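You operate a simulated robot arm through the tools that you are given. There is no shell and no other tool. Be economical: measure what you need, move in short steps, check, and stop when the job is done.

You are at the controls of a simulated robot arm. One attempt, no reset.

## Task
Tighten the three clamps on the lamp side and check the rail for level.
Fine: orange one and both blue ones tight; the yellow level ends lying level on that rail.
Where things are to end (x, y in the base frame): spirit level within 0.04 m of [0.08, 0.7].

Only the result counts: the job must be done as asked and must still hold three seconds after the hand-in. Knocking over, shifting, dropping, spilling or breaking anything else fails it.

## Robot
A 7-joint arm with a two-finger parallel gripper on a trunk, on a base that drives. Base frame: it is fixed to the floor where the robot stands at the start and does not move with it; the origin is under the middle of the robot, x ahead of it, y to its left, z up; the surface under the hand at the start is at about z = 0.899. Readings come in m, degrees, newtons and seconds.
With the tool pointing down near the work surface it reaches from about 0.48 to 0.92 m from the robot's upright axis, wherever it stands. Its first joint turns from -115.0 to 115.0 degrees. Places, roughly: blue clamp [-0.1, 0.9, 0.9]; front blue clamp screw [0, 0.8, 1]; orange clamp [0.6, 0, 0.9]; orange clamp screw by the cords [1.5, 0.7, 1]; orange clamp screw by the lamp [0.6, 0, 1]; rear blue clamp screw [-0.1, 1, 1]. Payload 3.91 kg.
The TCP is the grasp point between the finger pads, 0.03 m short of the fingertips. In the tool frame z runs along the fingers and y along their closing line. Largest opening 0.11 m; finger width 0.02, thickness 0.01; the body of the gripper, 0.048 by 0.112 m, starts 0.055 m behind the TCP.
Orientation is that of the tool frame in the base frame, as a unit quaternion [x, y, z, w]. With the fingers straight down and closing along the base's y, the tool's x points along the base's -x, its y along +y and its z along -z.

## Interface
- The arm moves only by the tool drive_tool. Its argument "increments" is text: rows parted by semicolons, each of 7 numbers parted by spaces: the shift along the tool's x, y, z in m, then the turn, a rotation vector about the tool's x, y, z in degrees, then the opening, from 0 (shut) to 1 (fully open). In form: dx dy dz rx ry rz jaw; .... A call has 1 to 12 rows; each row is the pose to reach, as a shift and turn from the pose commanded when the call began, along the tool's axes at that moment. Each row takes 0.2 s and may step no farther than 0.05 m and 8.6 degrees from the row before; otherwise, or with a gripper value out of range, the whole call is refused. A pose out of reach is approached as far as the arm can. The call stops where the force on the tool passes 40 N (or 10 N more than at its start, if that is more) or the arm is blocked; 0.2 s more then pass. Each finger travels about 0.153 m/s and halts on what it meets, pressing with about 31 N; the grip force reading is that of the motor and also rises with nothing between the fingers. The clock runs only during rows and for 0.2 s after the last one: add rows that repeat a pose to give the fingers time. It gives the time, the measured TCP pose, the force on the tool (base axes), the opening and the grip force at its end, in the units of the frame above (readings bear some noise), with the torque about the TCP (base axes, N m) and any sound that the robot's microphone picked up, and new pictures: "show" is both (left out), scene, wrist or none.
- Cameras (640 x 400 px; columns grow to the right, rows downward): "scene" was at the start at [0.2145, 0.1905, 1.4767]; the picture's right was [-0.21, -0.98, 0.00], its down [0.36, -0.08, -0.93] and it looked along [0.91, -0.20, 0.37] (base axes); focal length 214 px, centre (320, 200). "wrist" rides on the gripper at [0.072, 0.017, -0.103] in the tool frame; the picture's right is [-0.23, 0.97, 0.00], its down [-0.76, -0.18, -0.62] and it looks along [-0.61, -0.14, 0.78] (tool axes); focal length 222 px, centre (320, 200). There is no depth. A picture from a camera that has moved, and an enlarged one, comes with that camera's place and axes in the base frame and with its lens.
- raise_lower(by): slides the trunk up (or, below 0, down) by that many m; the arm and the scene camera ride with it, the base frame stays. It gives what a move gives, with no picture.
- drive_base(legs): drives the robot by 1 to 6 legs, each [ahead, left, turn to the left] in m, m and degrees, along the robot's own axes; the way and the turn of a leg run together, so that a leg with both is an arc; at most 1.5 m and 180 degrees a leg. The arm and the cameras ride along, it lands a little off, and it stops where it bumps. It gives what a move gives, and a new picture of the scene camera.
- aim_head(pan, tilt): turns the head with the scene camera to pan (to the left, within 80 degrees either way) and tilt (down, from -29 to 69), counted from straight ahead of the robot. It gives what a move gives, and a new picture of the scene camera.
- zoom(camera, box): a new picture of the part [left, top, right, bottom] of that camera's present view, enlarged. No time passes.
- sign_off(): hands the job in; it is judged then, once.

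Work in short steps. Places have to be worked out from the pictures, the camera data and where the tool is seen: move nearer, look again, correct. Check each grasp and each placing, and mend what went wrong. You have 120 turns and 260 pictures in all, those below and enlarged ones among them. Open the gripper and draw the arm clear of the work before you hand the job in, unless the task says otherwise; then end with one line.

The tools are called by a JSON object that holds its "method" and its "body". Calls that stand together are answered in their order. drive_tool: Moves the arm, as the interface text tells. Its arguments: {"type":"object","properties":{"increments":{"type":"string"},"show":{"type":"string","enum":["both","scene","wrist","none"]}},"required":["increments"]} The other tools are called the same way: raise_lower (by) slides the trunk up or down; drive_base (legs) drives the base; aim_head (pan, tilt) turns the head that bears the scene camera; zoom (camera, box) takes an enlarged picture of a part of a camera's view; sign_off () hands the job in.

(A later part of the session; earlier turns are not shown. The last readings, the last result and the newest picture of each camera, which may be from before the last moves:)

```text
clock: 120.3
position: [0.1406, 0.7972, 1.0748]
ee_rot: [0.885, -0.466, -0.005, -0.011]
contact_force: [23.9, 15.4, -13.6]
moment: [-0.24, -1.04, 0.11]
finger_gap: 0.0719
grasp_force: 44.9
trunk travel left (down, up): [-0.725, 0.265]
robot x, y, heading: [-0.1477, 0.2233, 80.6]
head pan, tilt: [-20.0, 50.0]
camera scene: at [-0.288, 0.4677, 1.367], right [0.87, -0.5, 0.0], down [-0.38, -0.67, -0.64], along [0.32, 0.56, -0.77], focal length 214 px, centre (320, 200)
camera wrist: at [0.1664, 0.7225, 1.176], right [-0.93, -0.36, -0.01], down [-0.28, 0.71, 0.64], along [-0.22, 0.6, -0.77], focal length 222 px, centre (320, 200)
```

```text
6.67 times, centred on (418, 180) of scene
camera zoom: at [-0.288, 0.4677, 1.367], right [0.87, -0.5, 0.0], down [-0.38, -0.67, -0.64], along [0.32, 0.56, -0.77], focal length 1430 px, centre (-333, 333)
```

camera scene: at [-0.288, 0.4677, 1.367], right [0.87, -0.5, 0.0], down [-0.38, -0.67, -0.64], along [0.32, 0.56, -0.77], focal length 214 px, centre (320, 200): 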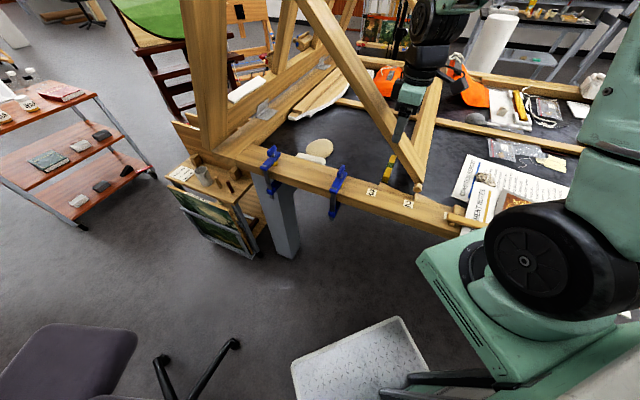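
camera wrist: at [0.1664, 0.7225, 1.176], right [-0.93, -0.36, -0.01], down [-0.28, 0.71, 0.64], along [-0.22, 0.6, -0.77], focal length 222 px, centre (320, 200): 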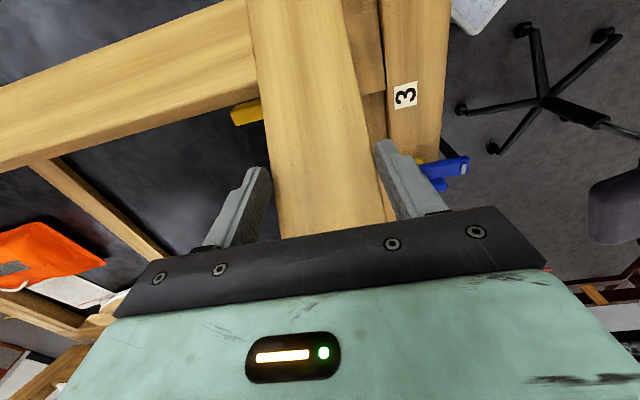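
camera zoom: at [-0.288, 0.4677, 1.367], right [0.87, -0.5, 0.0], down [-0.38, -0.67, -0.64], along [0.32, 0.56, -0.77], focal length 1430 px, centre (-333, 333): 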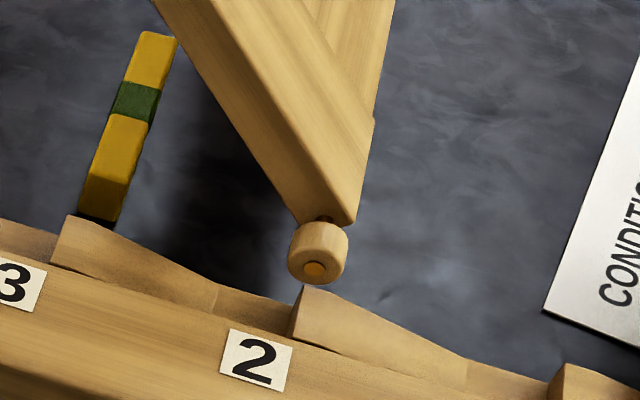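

It lifted easily: the peg is over the tooth. I carry it towards the lamp side over the ramp.

{"method": "drive_tool", "body": {"increments": "0.01 0 -0.004 0 0 0 0; 0.02 0 -0.004 0 0 0 0; 0.03 0 -0.004 0 0 0 0; 0.04 0 -0.004 0 0 0 0", "show": "scene"}}

{"method": "zoom", "body": {"camera": "scene", "box": [370, 150, 498, 230]}}

```text
clock: 121.0
position: [0.155, 0.7775, 1.0788]
ee_rot: [0.884, -0.468, -0.003, -0.013]
contact_force: [12.1, 6.3, -15.8]
moment: [-1.18, -0.22, 0.41]
finger_gap: 0.0717
grasp_force: 44.8
trunk travel left (down, up): [-0.725, 0.265]
robot x, y, heading: [-0.1516, 0.2246, 80.3]
head pan, tilt: [-20.0, 50.0]
stopped in row 3: the force on the tool passed its limit at 42 N (the readings are from after the stop); the commanded pose is now the measured one
camera scene: at [-0.2882, 0.4674, 1.3669], right [0.87, -0.5, 0.0], down [-0.38, -0.67, -0.64], along [0.32, 0.56, -0.77], focal length 214 px, centre (320, 200)
```

scene: 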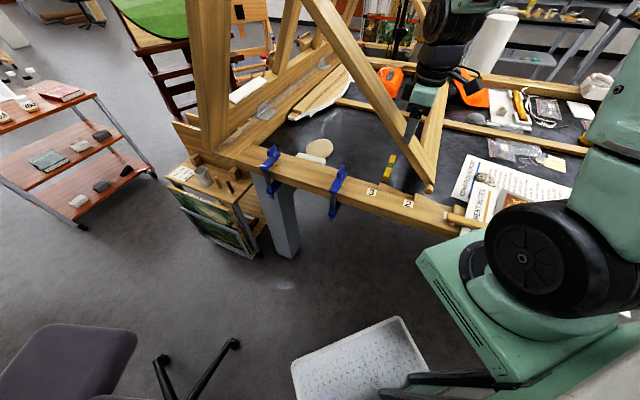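

```text
5.00 times, centred on (434, 190) of scene
camera zoom: at [-0.2882, 0.4674, 1.3669], right [0.87, -0.5, 0.0], down [-0.38, -0.67, -0.64], along [0.32, 0.56, -0.77], focal length 1072 px, centre (-250, 250)
```

zoom: 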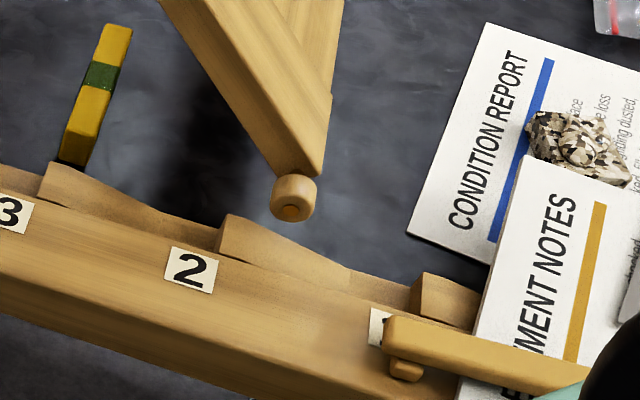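

Peg now hangs over the ramp before notch 1. I continue a bit further and lower gradually.

{"method": "drive_tool", "body": {"increments": "0.008 0 0.002 0 0 0 0; 0.016 0 0.006 0 0 0 0; 0.024 0 0.01 0 0 0 0; 0.03 0 0.015 0 0 0 0", "show": "none"}}

{"method": "zoom", "body": {"camera": "scene", "box": [370, 150, 498, 230]}}

```text
clock: 122.0
position: [0.1727, 0.7508, 1.0626]
ee_rot: [0.883, -0.469, -0.004, -0.013]
contact_force: [21.2, 8.5, -13.7]
moment: [0.36, 0.19, 0.2]
finger_gap: 0.0719
grasp_force: 45.3
trunk travel left (down, up): [-0.725, 0.265]
robot x, y, heading: [-0.1492, 0.221, 80.2]
head pan, tilt: [-20.0, 50.0]
```

```text
5.00 times, centred on (434, 190) of scene
camera zoom: at [-0.2879, 0.4673, 1.367], right [0.87, -0.5, 0.0], down [-0.38, -0.67, -0.64], along [0.32, 0.56, -0.77], focal length 1072 px, centre (-250, 250)
```

zoom: 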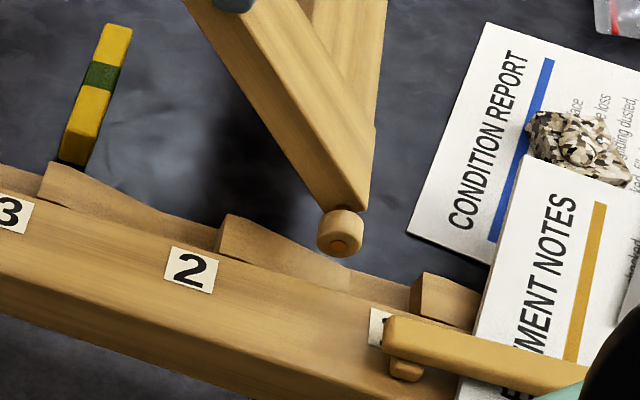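

Peg about 4 cm short of notch 1 and 4 cm high. Continue down and forward.

{"method": "drive_tool", "body": {"increments": "0.006 0 0.006 0 0 0 0; 0.012 0 0.012 0 0 0 0; 0.018 0 0.018 0 0 0 0; 0.024 0 0.024 0 0 0 0", "show": "none"}}

{"method": "zoom", "body": {"camera": "scene", "box": [370, 150, 498, 230]}}

```text
clock: 123.0
position: [0.1866, 0.7324, 1.0379]
ee_rot: [0.884, -0.467, -0.004, -0.013]
contact_force: [22.3, 11.3, -10.7]
moment: [-0.15, -0.03, -0.19]
finger_gap: 0.0717
grasp_force: 44.7
trunk travel left (down, up): [-0.725, 0.265]
robot x, y, heading: [-0.1492, 0.229, 80.3]
head pan, tilt: [-20.0, 50.0]
```

```text
5.00 times, centred on (434, 190) of scene
camera zoom: at [-0.2879, 0.4674, 1.367], right [0.87, -0.5, 0.0], down [-0.38, -0.67, -0.64], along [0.32, 0.56, -0.77], focal length 1072 px, centre (-250, 250)
```

zoom: 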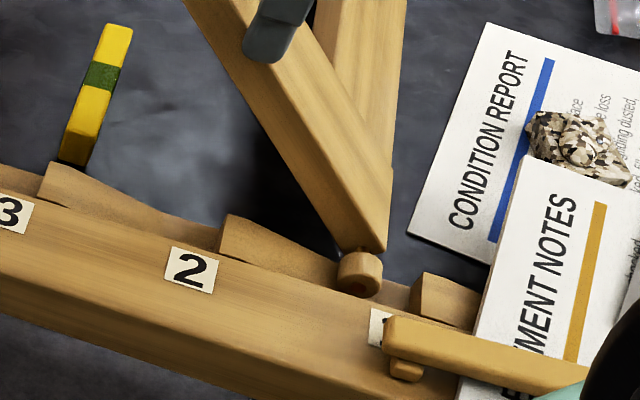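

Nearly there: ~2 cm to the tooth of notch 1. I move on until it seats.

{"method": "drive_tool", "body": {"increments": "0.006 0 0.003 0 0 0 0; 0.012 0 0.006 0 0 0 0; 0.018 0 0.009 0 0 0 0; 0.022 0 0.011 0 0 0 0", "show": "none"}}

{"method": "zoom", "body": {"camera": "scene", "box": [370, 150, 498, 230]}}

```text
clock: 123.6
position: [0.1907, 0.7254, 1.0368]
ee_rot: [0.884, -0.468, -0.003, -0.019]
contact_force: [2.4, -4.5, 17.7]
moment: [-0.95, 0.74, 0.47]
finger_gap: 0.0718
grasp_force: 45.3
trunk travel left (down, up): [-0.725, 0.265]
robot x, y, heading: [-0.1455, 0.2235, 80.2]
head pan, tilt: [-20.0, 50.0]
stopped in row 2: the force on the tool passed its limit at 44 N (the readings are from after the stop); the commanded pose is now the measured one
```

```text
5.00 times, centred on (434, 190) of scene
camera zoom: at [-0.2894, 0.4658, 1.3674], right [0.87, -0.5, 0.0], down [-0.38, -0.67, -0.64], along [0.32, 0.56, -0.77], focal length 1072 px, centre (-250, 250)
```

zoom: 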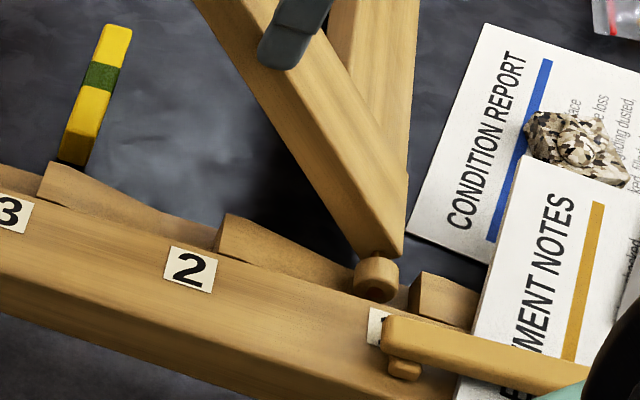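

Peg touches the ramp now. One more centimetre along, without pushing down.

{"method": "drive_tool", "body": {"increments": "0.004 0 0 0 0 0 0; 0.008 0 0.001 0 0 0 0; 0.012 0 0.002 0 0 0 0", "show": "none"}}

{"method": "zoom", "body": {"camera": "scene", "box": [370, 150, 498, 230]}}

```text
clock: 124.4
position: [0.1974, 0.7184, 1.0351]
ee_rot: [0.884, -0.467, -0.004, -0.02]
contact_force: [-4.7, -4.8, 23.0]
moment: [-0.9, 0.99, 0.27]
finger_gap: 0.0721
grasp_force: 45.2
trunk travel left (down, up): [-0.725, 0.265]
robot x, y, heading: [-0.1488, 0.2228, 80.5]
head pan, tilt: [-20.0, 50.0]
stopped in row 3: the force on the tool passed its limit at 41 N (the readings are from after the stop); the commanded pose is now the measured one
```

```text
5.00 times, centred on (434, 190) of scene
camera zoom: at [-0.2901, 0.4656, 1.3671], right [0.87, -0.5, 0.0], down [-0.38, -0.67, -0.64], along [0.32, 0.56, -0.77], focal length 1072 px, centre (-250, 250)
```

zoom: 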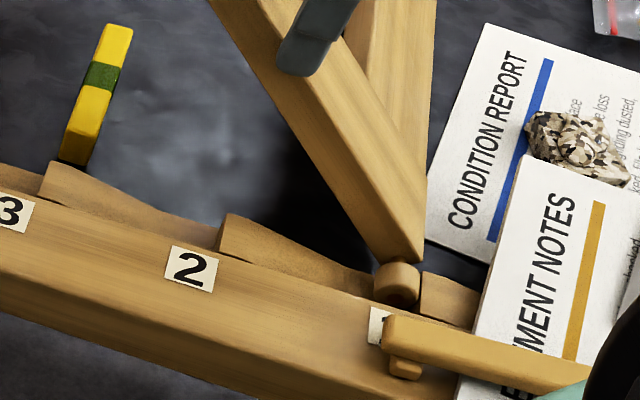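

The peg is seated in notch 1 again. I open and rise straight up.

{"method": "drive_tool", "body": {"increments": "0 0 0 0 0 0 0.8; 0 0 0 0 0 0 1; 0 0 0 0 0 0 1; 0 0 -0.03 0 0 0 1; 0 0 -0.07 0 0 0 1; 0 0 -0.11 0 0 0 1; 0 0 -0.15 0 0 0 1; 0 0 -0.19 0 0 0 1"}}

{"method": "zoom", "body": {"camera": "scene", "box": [300, 40, 500, 210]}}

```text
clock: 126.2
position: [0.1944, 0.711, 1.2207]
ee_rot: [0.883, -0.468, -0.004, -0.02]
contact_force: [0.3, 1.0, 0.5]
moment: [-0.02, 0.01, -0.02]
finger_gap: 0.11
grasp_force: 0.0
trunk travel left (down, up): [-0.725, 0.265]
robot x, y, heading: [-0.1501, 0.2226, 80.3]
head pan, tilt: [-20.0, 50.0]
camera scene: at [-0.2893, 0.4668, 1.367], right [0.87, -0.5, 0.0], down [-0.38, -0.67, -0.64], along [0.32, 0.56, -0.77], focal length 214 px, centre (320, 200)
camera wrist: at [0.2191, 0.6367, 1.3219], right [-0.93, -0.36, -0.02], down [-0.29, 0.7, 0.65], along [-0.22, 0.61, -0.76], focal length 222 px, centre (320, 200)
```

scene: 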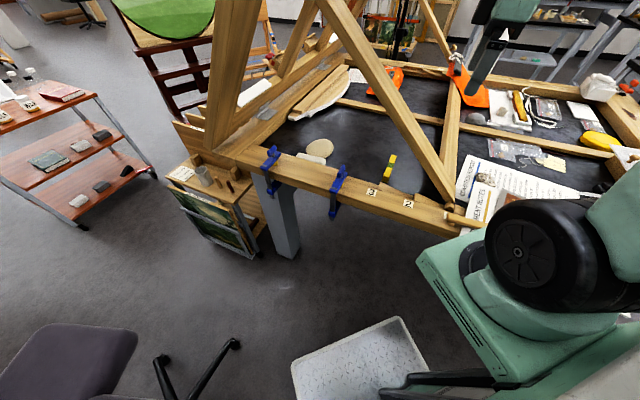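
wrist: 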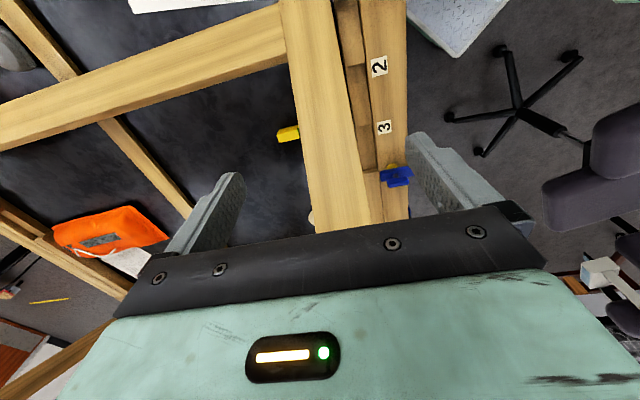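

```text
2.35 times, centred on (400, 125) of scene
camera zoom: at [-0.2893, 0.4668, 1.367], right [0.87, -0.5, 0.0], down [-0.38, -0.67, -0.64], along [0.32, 0.56, -0.77], focal length 505 px, centre (132, 376)
```

zoom: 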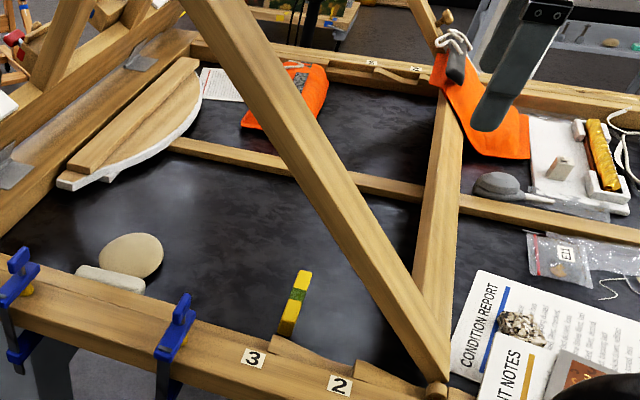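

The prop looks exactly as at the beginning (corner, peg and far side), and the level is untouched. For the level I'd like more room for a tilted reach under the bar, so I back the robot ~0.15 m straight away from the rail.

{"method": "drive_base", "body": {"legs": [[-0.104, 0.108, 0]]}}

{"method": "zoom", "body": {"camera": "scene", "box": [340, 130, 468, 210]}}

```text
clock: 127.6
position: [0.0683, 0.6271, 1.2207]
ee_rot: [0.885, -0.466, -0.004, -0.02]
contact_force: [-0.4, 0.6, 0.4]
moment: [-0.01, -0.02, -0.01]
finger_gap: 0.1098
grasp_force: 0.1
trunk travel left (down, up): [-0.725, 0.265]
robot x, y, heading: [-0.2755, 0.14, 80.1]
head pan, tilt: [-20.0, 50.0]
camera scene: at [-0.4149, 0.3815, 1.3671], right [0.87, -0.49, 0.0], down [-0.38, -0.67, -0.64], along [0.32, 0.56, -0.77], focal length 214 px, centre (320, 200)
```

scene: 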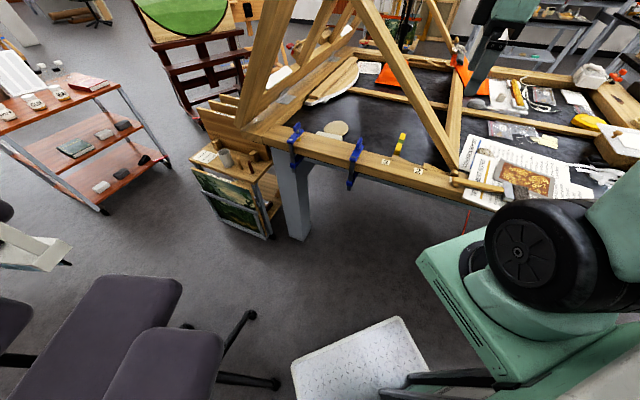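

```text
5.00 times, centred on (404, 170) of scene
camera zoom: at [-0.4149, 0.3815, 1.3671], right [0.87, -0.49, 0.0], down [-0.38, -0.67, -0.64], along [0.32, 0.56, -0.77], focal length 1072 px, centre (-100, 350)
```

zoom: 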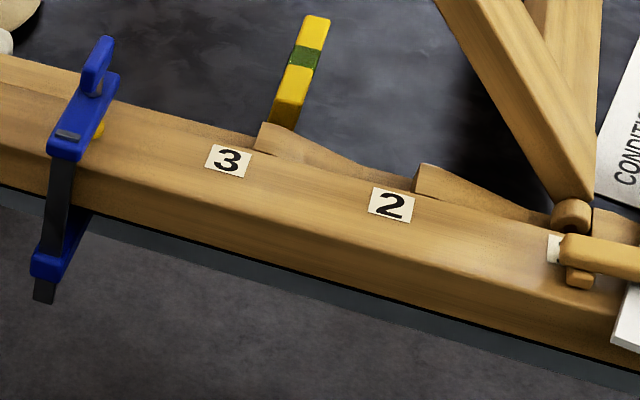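

Chair is near but untouched. I look through the wrist camera at the rail between labels 2 and 3 to get the board's exact edges.

{"method": "drive_tool", "body": {"increments": "0 0 0 1.2 2 0 1; 0 0 0 1.2 2 0 1", "show": "wrist"}}

{"method": "zoom", "body": {"camera": "wrist", "box": [220, 0, 420, 140]}}

```text
clock: 128.2
position: [0.0682, 0.6269, 1.22]
ee_rot: [0.884, -0.467, 0.017, -0.022]
contact_force: [-0.7, 0.0, -0.2]
moment: [-0.01, -0.04, 0.01]
finger_gap: 0.1099
grasp_force: 0.0
trunk travel left (down, up): [-0.725, 0.265]
robot x, y, heading: [-0.2723, 0.1359, 80.5]
head pan, tilt: [-20.0, 50.0]
camera wrist: at [0.0896, 0.5534, 1.3233], right [-0.93, -0.36, -0.05], down [-0.31, 0.72, 0.62], along [-0.19, 0.6, -0.78], focal length 222 px, centre (320, 200)
```

wrist: 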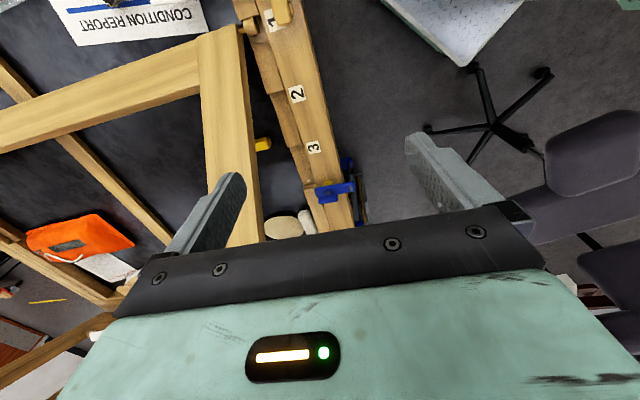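

```text
2.86 times, centred on (320, 70) of wrist
camera zoom: at [0.0896, 0.5534, 1.3233], right [-0.93, -0.36, -0.05], down [-0.31, 0.72, 0.62], along [-0.19, 0.6, -0.78], focal length 635 px, centre (320, 571)
```

zoom: 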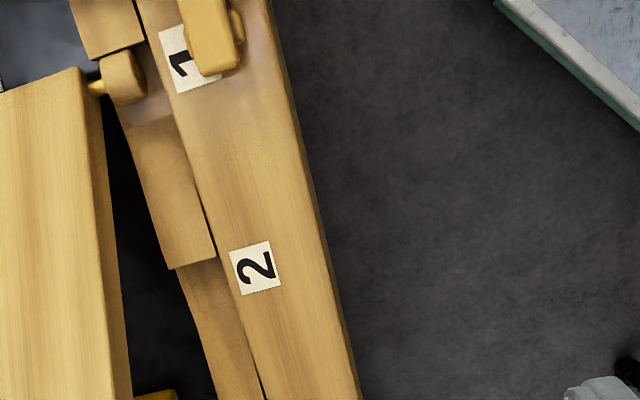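

Triangulating labels from two views gives rail top z ≈ 0.897, board n 0.42–0.49, and the level at centre (0.185, 0.825), bed z ≈ 0.871. I straighten the tool and then turn it for a tilted reach under the bar from the robot side.

{"method": "drive_tool", "body": {"increments": "0 0 0 -3.15 -0.5 0 1; 0 0 0 -3.15 -0.5 0 1", "show": "none"}}

{"method": "drive_tool", "body": {"increments": "-0.01 0.007 0 0 0 8 0.8; -0.02 0.014 0 0 0 16 0.6; -0.03 0.021 0 0 0 24 0.5; -0.04 0.028 0 0 0 32 0.5; -0.05 0.035 0 0 0 40 0.5; -0.06 0.042 0 0 0 48 0.5; -0.07 0.048 0 0 0 56 0.5; -0.08 0.052 0 0 0 64 0.5; -0.09 0.056 0.01 0 0 72 0.5; -0.1 0.056 0.03 0 0 80 0.5; -0.1 0.056 0.05 0 0 88 0.5; -0.1 0.056 0.07 0 0 90.5 0.5", "show": "scene"}}

```text
clock: 128.8
position: [0.0684, 0.6269, 1.2199]
ee_rot: [0.884, -0.467, 0.0, 0.001]
contact_force: [0.1, 0.0, 0.5]
moment: [0.01, -0.01, 0.0]
finger_gap: 0.1103
grasp_force: 0.0
trunk travel left (down, up): [-0.725, 0.265]
robot x, y, heading: [-0.2753, 0.1381, 80.4]
head pan, tilt: [-20.0, 50.0]
```

```text
clock: 131.4
position: [-0.0338, 0.6758, 1.1507]
ee_rot: [-0.289, 0.957, 0.0, -0.001]
contact_force: [0.8, -0.3, 0.6]
moment: [-0.02, 0.01, 0.03]
finger_gap: 0.055
grasp_force: 0.1
trunk travel left (down, up): [-0.725, 0.265]
robot x, y, heading: [-0.2742, 0.1403, 80.0]
head pan, tilt: [-20.0, 50.0]
camera scene: at [-0.415, 0.3813, 1.3671], right [0.87, -0.49, 0.0], down [-0.38, -0.67, -0.64], along [0.32, 0.56, -0.77], focal length 214 px, centre (320, 200)
```

scene: 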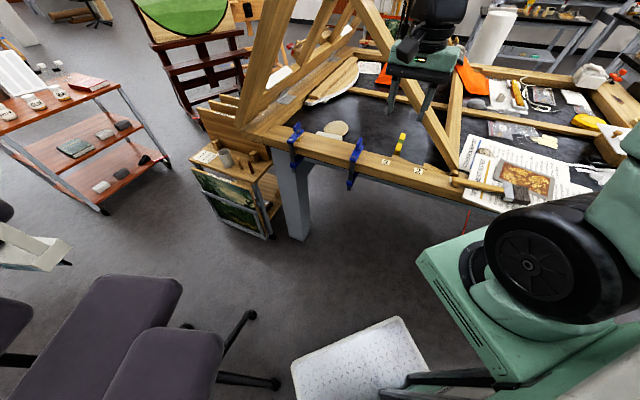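

Now I tilt the tool 35° so the fingers point down and towards the level.

{"method": "drive_tool", "body": {"increments": "0 0 0 0 -7 0 0.5; 0 0 0 0 -14 0 0.5; 0 0 0 0 -21 0 0.5; 0 0 0 0 -28 0 0.5; 0 0 0 0 -35 0 0.5; 0 0 0 0 -35 0 0.5"}}

```text
clock: 132.8
position: [-0.0348, 0.6766, 1.1514]
ee_rot: [-0.279, 0.912, 0.088, 0.287]
contact_force: [0.1, 0.3, 0.0]
moment: [0.0, 0.01, 0.0]
finger_gap: 0.0549
grasp_force: 0.1
trunk travel left (down, up): [-0.725, 0.265]
robot x, y, heading: [-0.2776, 0.1397, 80.5]
head pan, tilt: [-20.0, 50.0]
camera scene: at [-0.4149, 0.3814, 1.3671], right [0.87, -0.49, 0.0], down [-0.38, -0.67, -0.64], along [0.32, 0.56, -0.77], focal length 214 px, centre (320, 200)
camera wrist: at [-0.1433, 0.6235, 1.1944], right [-0.39, 0.91, 0.13], down [0.32, 0.0, 0.95], along [0.86, 0.41, -0.29], focal length 222 px, centre (320, 200)
```

scene: 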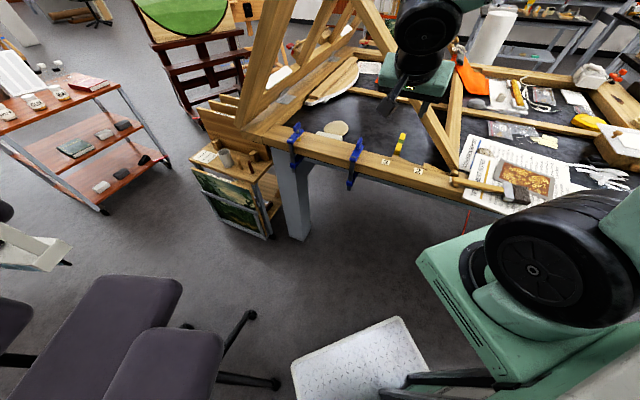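
wrist: 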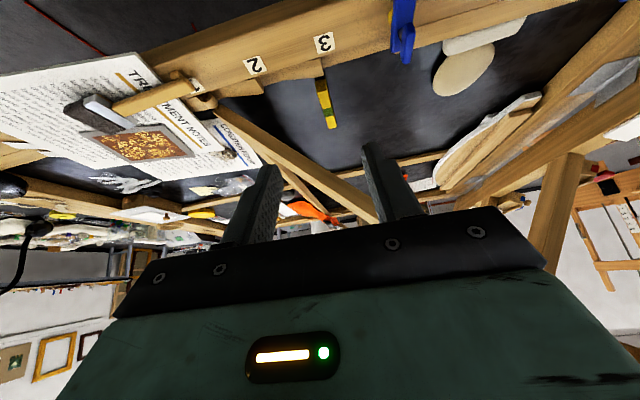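

Level confirmed at centre ≈(0.19, 0.826). I advance along the tool axis to just short of it.

{"method": "drive_tool", "body": {"increments": "-0.005 0 0.045 0 0 0 0.5; -0.01 0 0.09 0 0 0 0.5; -0.016 -0.001 0.135 0 0 0 0.5; -0.021 -0.001 0.175 0 0 0 0.5; -0.026 -0.002 0.215 0 0 0 0.5; -0.03 -0.002 0.25 0 0 0 0.5; -0.032 -0.002 0.27 0 0 0 0.5; -0.032 -0.002 0.27 0 0 0 0.5"}}

{"method": "zoom", "body": {"camera": "wrist", "box": [220, 60, 420, 220]}}

{"method": "zoom", "body": {"camera": "scene", "box": [340, 100, 468, 210]}}

```text
clock: 134.6
position: [0.1174, 0.7747, 0.9482]
ee_rot: [-0.277, 0.913, 0.087, 0.288]
contact_force: [-0.1, -0.8, -0.3]
moment: [0.01, -0.01, -0.03]
finger_gap: 0.0551
grasp_force: 0.1
trunk travel left (down, up): [-0.725, 0.265]
robot x, y, heading: [-0.2714, 0.1381, 80.8]
head pan, tilt: [-20.0, 50.0]
camera scene: at [-0.4149, 0.3814, 1.3671], right [0.87, -0.49, 0.0], down [-0.38, -0.67, -0.64], along [0.32, 0.56, -0.77], focal length 214 px, centre (320, 200)
camera wrist: at [0.0082, 0.722, 0.9908], right [-0.39, 0.91, 0.13], down [0.32, 0.0, 0.95], along [0.86, 0.41, -0.29], focal length 222 px, centre (320, 200)
```

scene: 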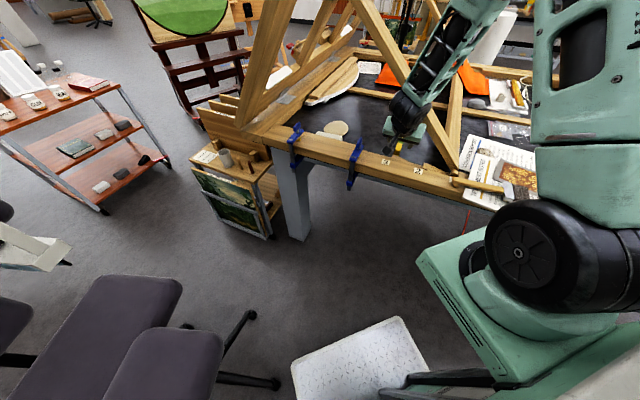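
wrist: 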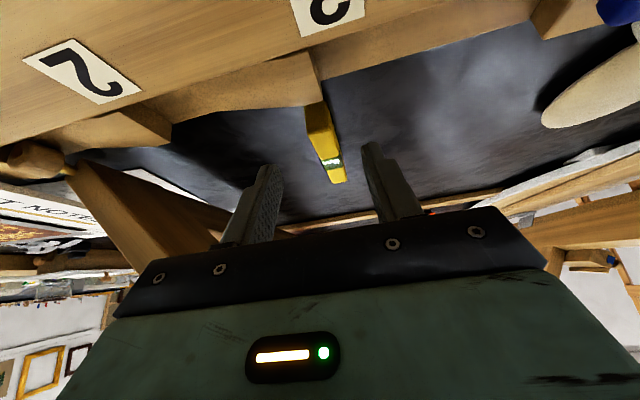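

```text
2.50 times, centred on (320, 140) of wrist
camera zoom: at [0.0082, 0.722, 0.9908], right [-0.39, 0.91, 0.13], down [0.32, 0.0, 0.95], along [0.86, 0.41, -0.29], focal length 555 px, centre (320, 350)
```

zoom: 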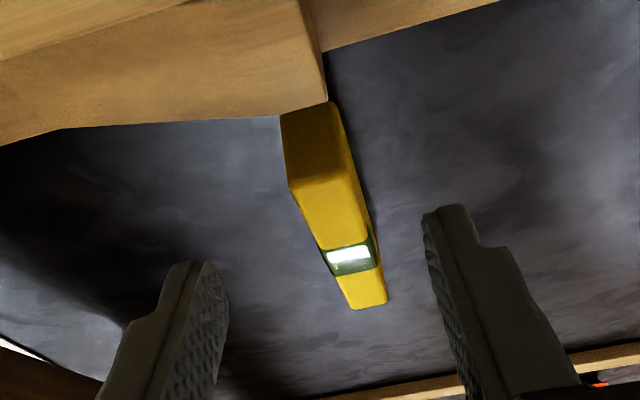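

```text
3.64 times, centred on (404, 155) of scene
camera zoom: at [-0.4149, 0.3814, 1.3671], right [0.87, -0.49, 0.0], down [-0.38, -0.67, -0.64], along [0.32, 0.56, -0.77], focal length 780 px, centre (14, 364)
```

zoom: 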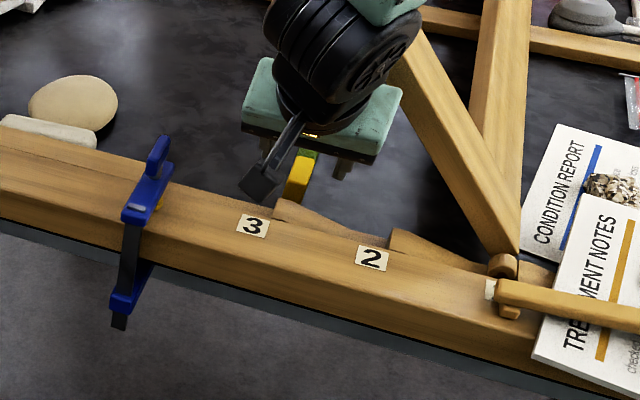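

The level sits between the fingers. I advance the last 5–6 cm gently and close.

{"method": "drive_tool", "body": {"increments": "-0.002 0.001 0.015 0 0 0 0.5; -0.004 0.001 0.03 0 0 0 0.5; -0.005 0.001 0.042 0 0 0 0.5; -0.006 0.001 0.05 0 0 0 0.5; -0.007 0.001 0.055 0 0 0 0.5; -0.007 0.001 0.055 0 0 0 0.5", "show": "wrist"}}

{"method": "zoom", "body": {"camera": "wrist", "box": [220, 80, 420, 220]}}

```text
clock: 136.0
position: [0.147, 0.7975, 0.9072]
ee_rot: [-0.278, 0.913, 0.087, 0.286]
contact_force: [0.3, 0.3, 0.0]
moment: [0.0, -0.05, -0.02]
finger_gap: 0.055
grasp_force: 0.2
trunk travel left (down, up): [-0.725, 0.265]
robot x, y, heading: [-0.2745, 0.1374, 80.1]
head pan, tilt: [-20.0, 50.0]
camera wrist: at [0.0388, 0.7448, 0.9496], right [-0.39, 0.91, 0.13], down [0.32, 0.0, 0.95], along [0.86, 0.41, -0.29], focal length 222 px, centre (320, 200)
```

wrist: 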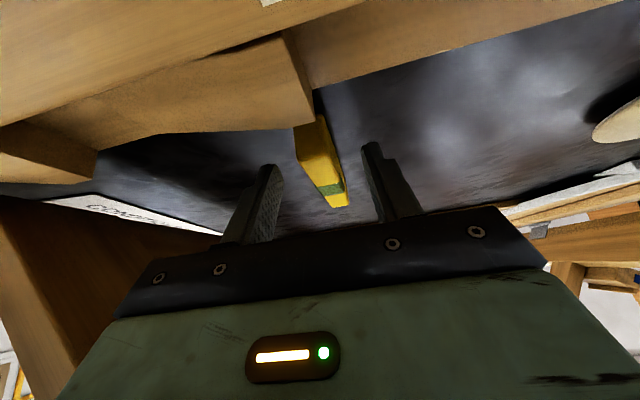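

```text
2.86 times, centred on (320, 150) of wrist
camera zoom: at [0.0388, 0.7448, 0.9496], right [-0.39, 0.91, 0.13], down [0.32, 0.0, 0.95], along [0.86, 0.41, -0.29], focal length 635 px, centre (320, 343)
```

zoom: 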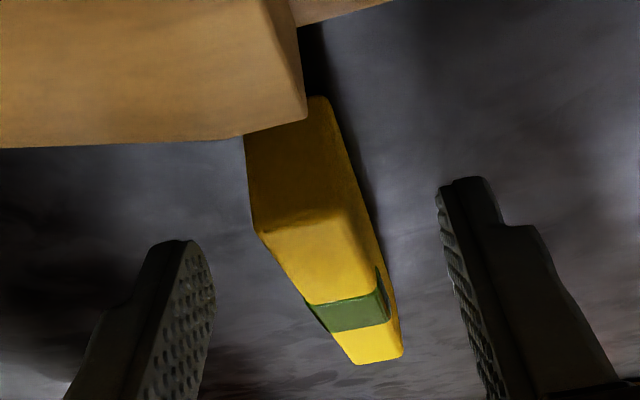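

Tips straddle the level near (0.161, 0.807). I advance 3 mm more and close.

{"method": "drive_tool", "body": {"increments": "0 0 0.003 0 0 0 0.5; 0 0 0.003 0 0 0 0.3; 0 0 0.003 0 0 0 0; 0 0 0.003 0 0 0 0; 0 0 0.003 0 0 0 0", "show": "wrist"}}

```text
clock: 137.2
position: [0.1495, 0.7995, 0.9046]
ee_rot: [-0.278, 0.913, 0.087, 0.287]
contact_force: [-1.0, -0.1, 0.2]
moment: [0.03, -0.1, 0.06]
finger_gap: 0.0187
grasp_force: 31.1
trunk travel left (down, up): [-0.725, 0.265]
robot x, y, heading: [-0.2759, 0.1396, 80.2]
head pan, tilt: [-20.0, 50.0]
camera wrist: at [0.0408, 0.746, 0.9477], right [-0.39, 0.91, 0.13], down [0.32, 0.0, 0.95], along [0.86, 0.41, -0.29], focal length 222 px, centre (320, 200)
```

wrist: 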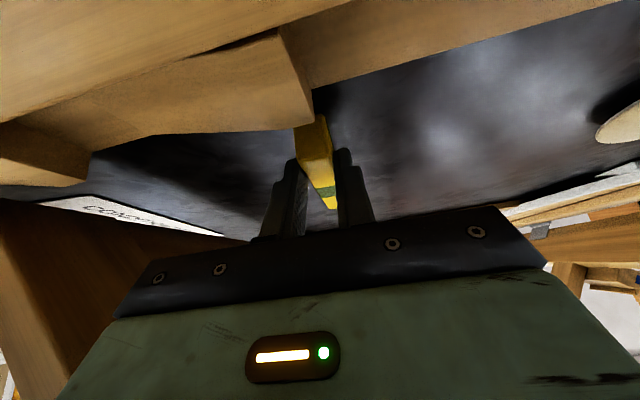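

Gripped (0.0187, 31 N). I lift 5.5 cm straight up (under the bar), then withdraw horizontally towards the robot.

{"method": "drive_tool", "body": {"increments": "-0.008 0 -0.011 0 0 0 0; -0.016 0 -0.022 0 0 0 0; -0.024 0 -0.034 0 0 0 0; -0.0315 0 -0.045 0 0 0 0; -0.007 0 -0.062 0 0 0 0; 0.018 0 -0.079 0 0 0 0; 0.043 0 -0.096 0 0 0 0; 0.068 0 -0.113 0 0 0 0; 0.092 0 -0.131 0 0 0 0; 0.092 0 -0.131 0 0 0 0"}}

{"method": "zoom", "body": {"camera": "scene", "box": [340, 100, 468, 210]}}

```text
clock: 139.4
position: [0.0219, 0.7161, 0.9578]
ee_rot: [-0.277, 0.913, 0.087, 0.287]
contact_force: [0.4, 0.4, -0.5]
moment: [-0.04, 0.04, 0.03]
finger_gap: 0.0189
grasp_force: 31.4
trunk travel left (down, up): [-0.725, 0.265]
robot x, y, heading: [-0.2749, 0.1387, 80.5]
head pan, tilt: [-20.0, 50.0]
camera scene: at [-0.4148, 0.3815, 1.3671], right [0.87, -0.49, 0.0], down [-0.38, -0.67, -0.64], along [0.32, 0.56, -0.77], focal length 214 px, centre (320, 200)
camera wrist: at [-0.086, 0.6631, 1.001], right [-0.39, 0.91, 0.13], down [0.32, 0.0, 0.95], along [0.86, 0.41, -0.29], focal length 222 px, centre (320, 200)
```

scene: 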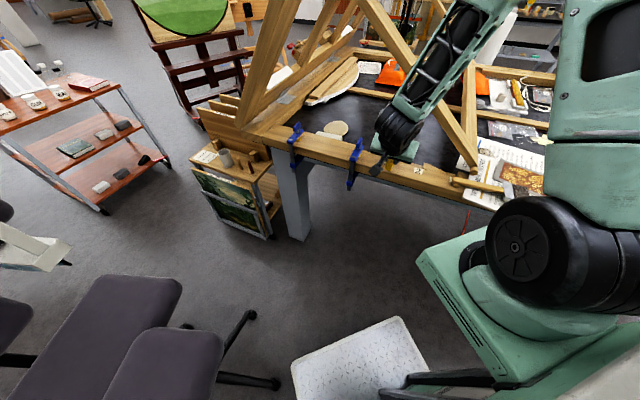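
wrist: 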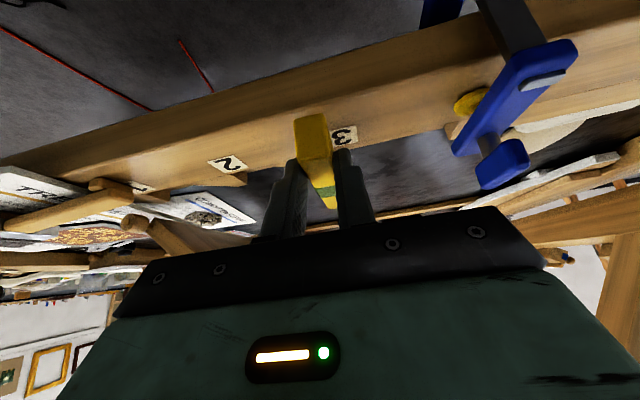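

```text
3.64 times, centred on (404, 155) of scene
camera zoom: at [-0.4148, 0.3815, 1.3671], right [0.87, -0.49, 0.0], down [-0.38, -0.67, -0.64], along [0.32, 0.56, -0.77], focal length 780 px, centre (14, 364)
```

zoom: 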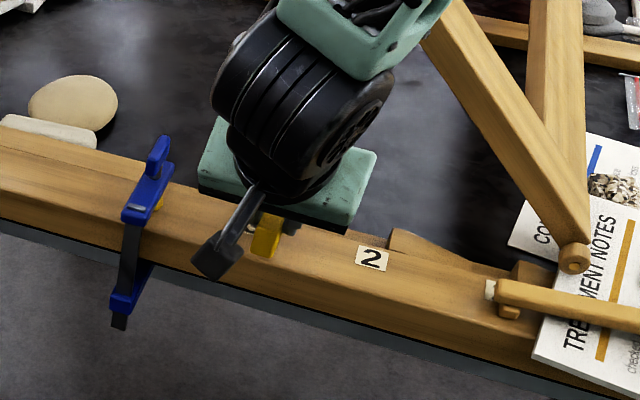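

The level is held, but the prop's peg now looks lifted out of notch 1 – some arm link must be pressing on it. I look before moving anything.

{"method": "aim_head", "body": {"pan": -30, "tilt": 30}}

{"method": "zoom", "body": {"camera": "scene", "box": [240, 40, 480, 240]}}

```text
clock: 140.2
position: [0.0225, 0.7155, 0.9576]
ee_rot: [-0.277, 0.913, 0.086, 0.287]
contact_force: [0.3, 0.0, -0.3]
moment: [-0.08, 0.02, -0.02]
finger_gap: 0.0186
grasp_force: 31.2
trunk travel left (down, up): [-0.725, 0.265]
robot x, y, heading: [-0.2758, 0.1396, 80.2]
head pan, tilt: [-30.0, 30.0]
camera scene: at [-0.3953, 0.3842, 1.3965], right [0.77, -0.64, 0.0], down [-0.32, -0.39, -0.87], along [0.55, 0.67, -0.5], focal length 214 px, centre (320, 200)
```

scene: 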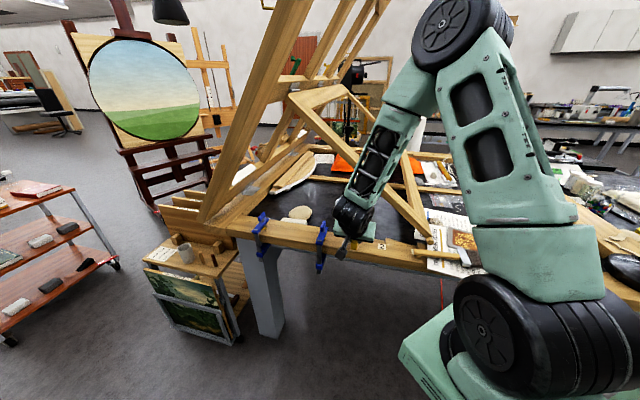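

```text
2.00 times, centred on (360, 140) of scene
camera zoom: at [-0.3953, 0.3842, 1.3965], right [0.77, -0.64, 0.0], down [-0.32, -0.39, -0.87], along [0.55, 0.67, -0.5], focal length 429 px, centre (240, 320)
```

zoom: 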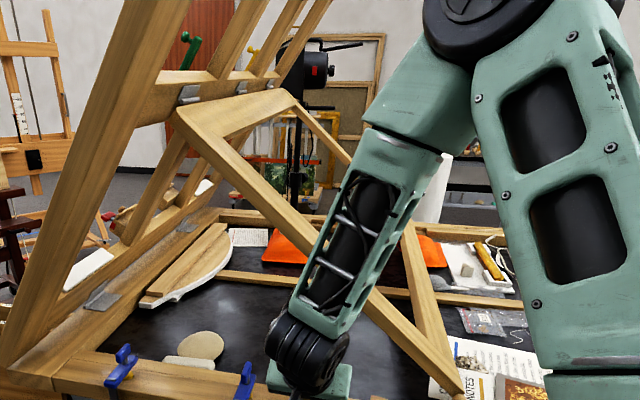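

{"method": "zoom", "body": {"camera": "scene", "box": [370, 190, 466, 270]}}

{"method": "zoom", "body": {"camera": "wrist", "box": [0, 100, 320, 260]}}

```text
5.00 times, centred on (418, 230) of scene
camera zoom: at [-0.3953, 0.3842, 1.3965], right [0.77, -0.64, 0.0], down [-0.32, -0.39, -0.87], along [0.55, 0.67, -0.5], focal length 1072 px, centre (-170, 50)
```

zoom: 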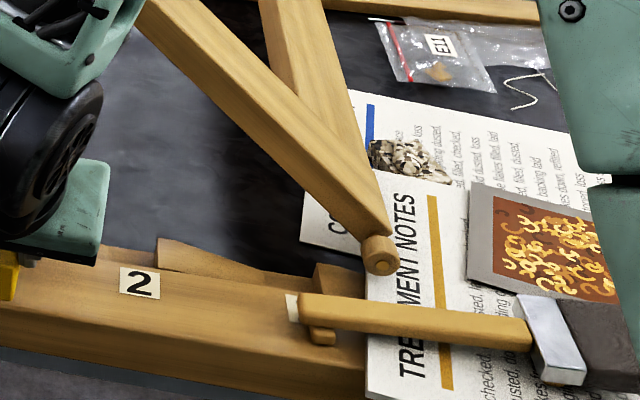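

```text
2.00 times, centred on (160, 180) of wrist
camera zoom: at [-0.0858, 0.6633, 1.0009], right [-0.39, 0.91, 0.13], down [0.32, 0.0, 0.95], along [0.86, 0.41, -0.29], focal length 444 px, centre (640, 240)
```

zoom: 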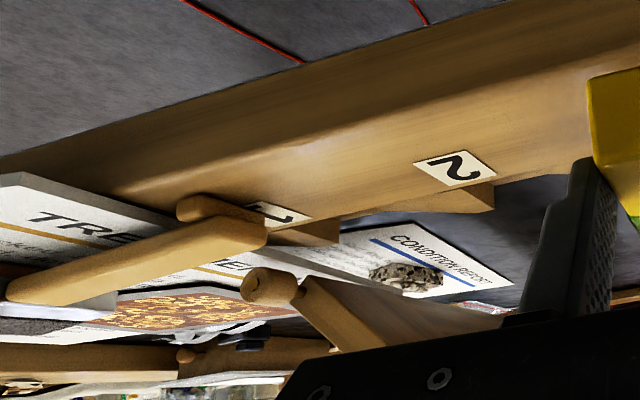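

The peg slipped past notch 1 (now ≈(0.229, 0.573), resting ≈5 cm further on), static; I'll return it after freeing the gripper. First I set the level down: raise slightly and yaw 70° so it lies along the board, hand leaning away from the prop.

{"method": "drive_tool", "body": {"increments": "-0.0172 0 -0.0246 0 0 0 0; -0.0216 -0.009 -0.026 -4.45 0 -6.37 0; -0.026 -0.018 -0.0274 -8.9 0 -12.7 0; -0.0304 -0.027 -0.0288 -13.4 0 -19.1 0; -0.0348 -0.036 -0.03 -17.8 0 -25.5 0; -0.0392 -0.045 -0.0315 -22.3 0 -31.8 0; -0.0436 -0.054 -0.033 -26.7 0 -38.2 0; -0.048 -0.063 -0.0343 -31.2 0 -44.6 0; -0.0524 -0.072 -0.0357 -35.6 0 -50.9 0; -0.0565 -0.0815 -0.0368 -40.1 0 -57.3 0; -0.0565 -0.0815 -0.0368 -40.1 0 -57.3 0"}}

{"method": "aim_head", "body": {"pan": -20, "tilt": 50}}

{"method": "zoom", "body": {"camera": "scene", "box": [340, 100, 500, 220]}}

```text
clock: 142.7
position: [0.0894, 0.6609, 1.0225]
ee_rot: [0.751, -0.588, -0.238, -0.186]
contact_force: [1.1, 0.3, -1.4]
moment: [-0.03, 0.02, 0.01]
finger_gap: 0.0189
grasp_force: 31.0
trunk travel left (down, up): [-0.725, 0.265]
robot x, y, heading: [-0.2761, 0.1385, 80.4]
head pan, tilt: [-30.0, 30.0]
camera scene: at [-0.3952, 0.3842, 1.3966], right [0.77, -0.64, 0.0], down [-0.32, -0.39, -0.87], along [0.55, 0.67, -0.5], focal length 214 px, centre (320, 200)
camera wrist: at [0.1009, 0.5411, 1.0663], right [-0.99, -0.05, 0.13], down [0.11, 0.3, 0.95], along [-0.09, 0.95, -0.29], focal length 222 px, centre (320, 200)
```

scene: 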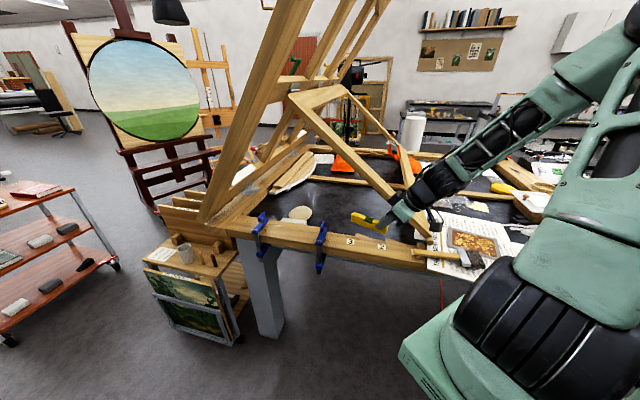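
wrist: 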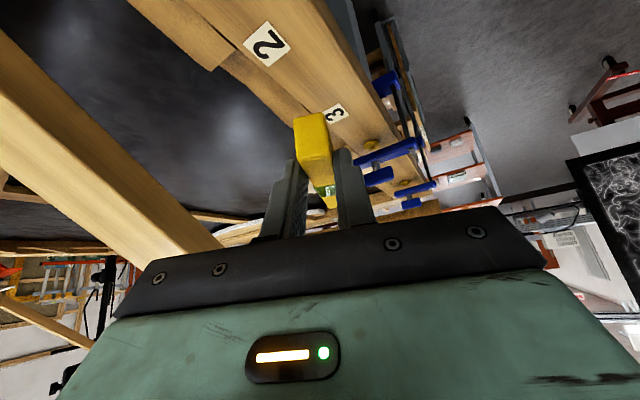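

```text
clock: 143.5
position: [0.0891, 0.6624, 1.0234]
ee_rot: [0.75, -0.589, -0.237, -0.184]
contact_force: [-0.1, 0.1, 0.2]
moment: [0.0, -0.01, 0.0]
finger_gap: 0.0191
grasp_force: 30.7
trunk travel left (down, up): [-0.725, 0.265]
robot x, y, heading: [-0.2741, 0.1404, 80.4]
head pan, tilt: [-20.0, 50.0]
camera scene: at [-0.4148, 0.3814, 1.3671], right [0.87, -0.49, 0.0], down [-0.38, -0.67, -0.64], along [0.32, 0.56, -0.77], focal length 214 px, centre (320, 200)
```

scene: 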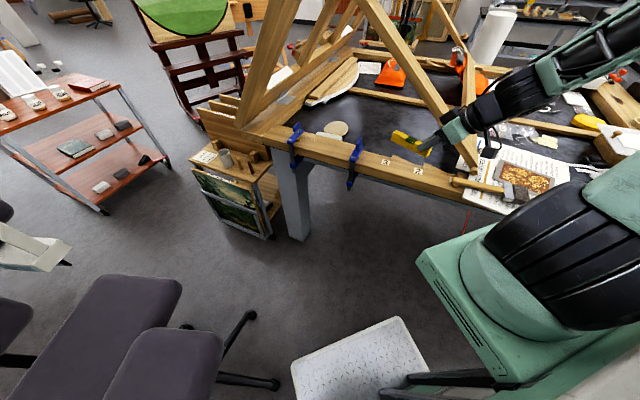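

```text
3.33 times, centred on (420, 160) of scene
camera zoom: at [-0.4148, 0.3814, 1.3671], right [0.87, -0.49, 0.0], down [-0.38, -0.67, -0.64], along [0.32, 0.56, -0.77], focal length 715 px, centre (-13, 333)
```

zoom: 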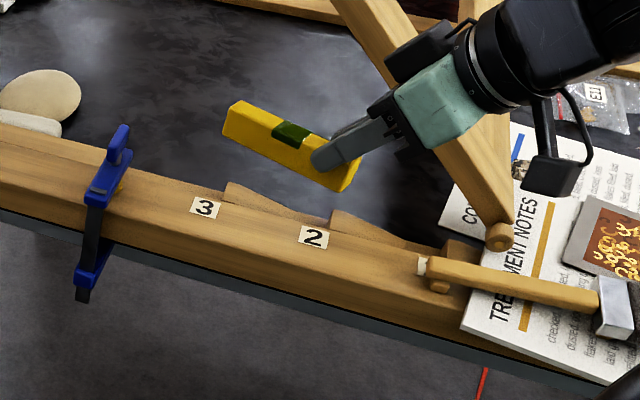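

The level is held upright (vial on top), over the board near (0.075, 0.705). I lower it.

{"method": "drive_tool", "body": {"increments": "0.0114 0 0.0164 0 0 0 0; 0.0229 0 0.0328 0 0 0 0; 0.0343 0 0.0491 0 0 0 0; 0.0429 0 0.0614 0 0 0 0; 0.0472 0 0.0676 0 0 0 0; 0.0472 0 0.0676 0 0 0 0", "show": "wrist"}}

{"method": "zoom", "body": {"camera": "scene", "box": [360, 120, 488, 200]}}

```text
clock: 144.9
position: [0.0887, 0.664, 0.9412]
ee_rot: [0.751, -0.587, -0.238, -0.186]
contact_force: [-0.4, 3.8, 28.3]
moment: [0.46, 0.09, -0.01]
finger_gap: 0.0191
grasp_force: 30.5
trunk travel left (down, up): [-0.725, 0.265]
robot x, y, heading: [-0.2736, 0.138, 80.5]
head pan, tilt: [-20.0, 50.0]
camera wrist: at [0.1001, 0.5433, 0.9838], right [-0.99, -0.05, 0.13], down [0.11, 0.3, 0.95], along [-0.09, 0.95, -0.29], focal length 222 px, centre (320, 200)
```

wrist: 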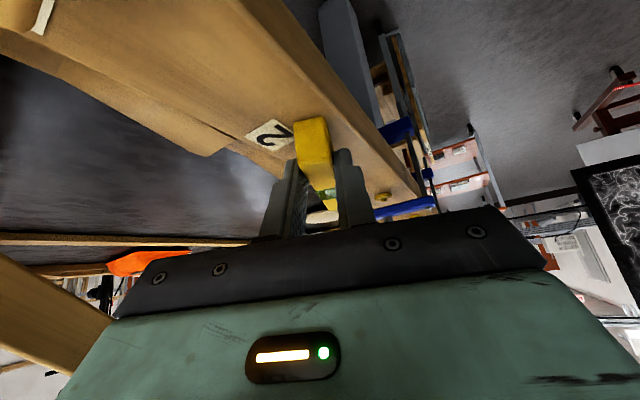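

```text
5.00 times, centred on (424, 160) of scene
camera zoom: at [-0.4155, 0.3807, 1.3675], right [0.87, -0.49, 0.0], down [-0.38, -0.67, -0.64], along [0.32, 0.56, -0.77], focal length 1072 px, centre (-200, 400)
```

zoom: 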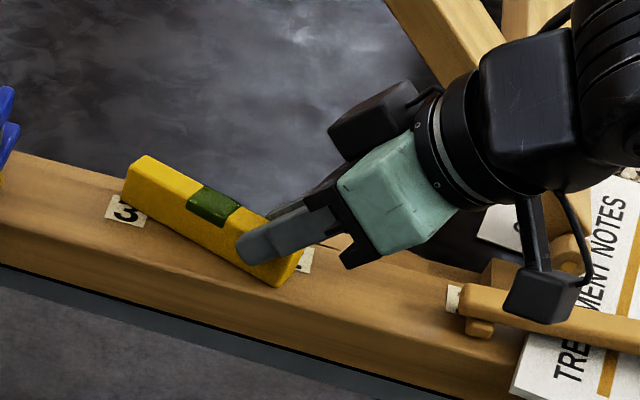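

Contact, but the far end may be riding on the tooth block (level heading ≈97–104°, board runs 124°). I lift 2 cm, yaw 16° more and lower again.

{"method": "drive_tool", "body": {"increments": "-0.0114 0 -0.0164 0 0 0 0; -0.0114 0 -0.0164 -4.6 0 -6.55 0; -0.0114 0 -0.0164 -9.15 0 -13.1 0; -0.0057 0 -0.0082 -9.15 0 -13.1 0; 0 0 0 -9.15 0 -13.1 0; 0 0 0 -9.15 0 -13.1 0", "show": "wrist"}}

{"method": "zoom", "body": {"camera": "scene", "box": [360, 120, 488, 200]}}

```text
clock: 146.3
position: [0.0901, 0.6619, 0.9424]
ee_rot: [0.825, -0.478, -0.261, -0.152]
contact_force: [2.3, -1.7, 27.7]
moment: [0.35, 0.19, -0.01]
finger_gap: 0.019
grasp_force: 30.8
trunk travel left (down, up): [-0.725, 0.265]
robot x, y, heading: [-0.2766, 0.1408, 80.3]
head pan, tilt: [-20.0, 50.0]
camera wrist: at [0.1336, 0.5487, 0.9848], right [-0.94, -0.32, 0.13], down [0.02, 0.32, 0.95], along [-0.35, 0.89, -0.29], focal length 222 px, centre (320, 200)
```

wrist: 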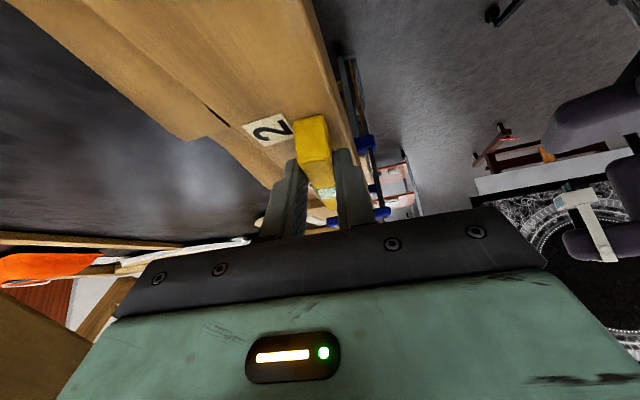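

```text
5.00 times, centred on (424, 160) of scene
camera zoom: at [-0.4153, 0.3805, 1.3677], right [0.87, -0.49, 0.0], down [-0.38, -0.67, -0.64], along [0.32, 0.56, -0.77], focal length 1072 px, centre (-200, 400)
```

zoom: 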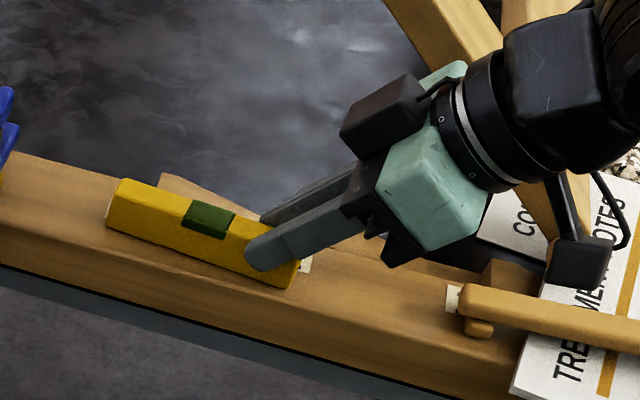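

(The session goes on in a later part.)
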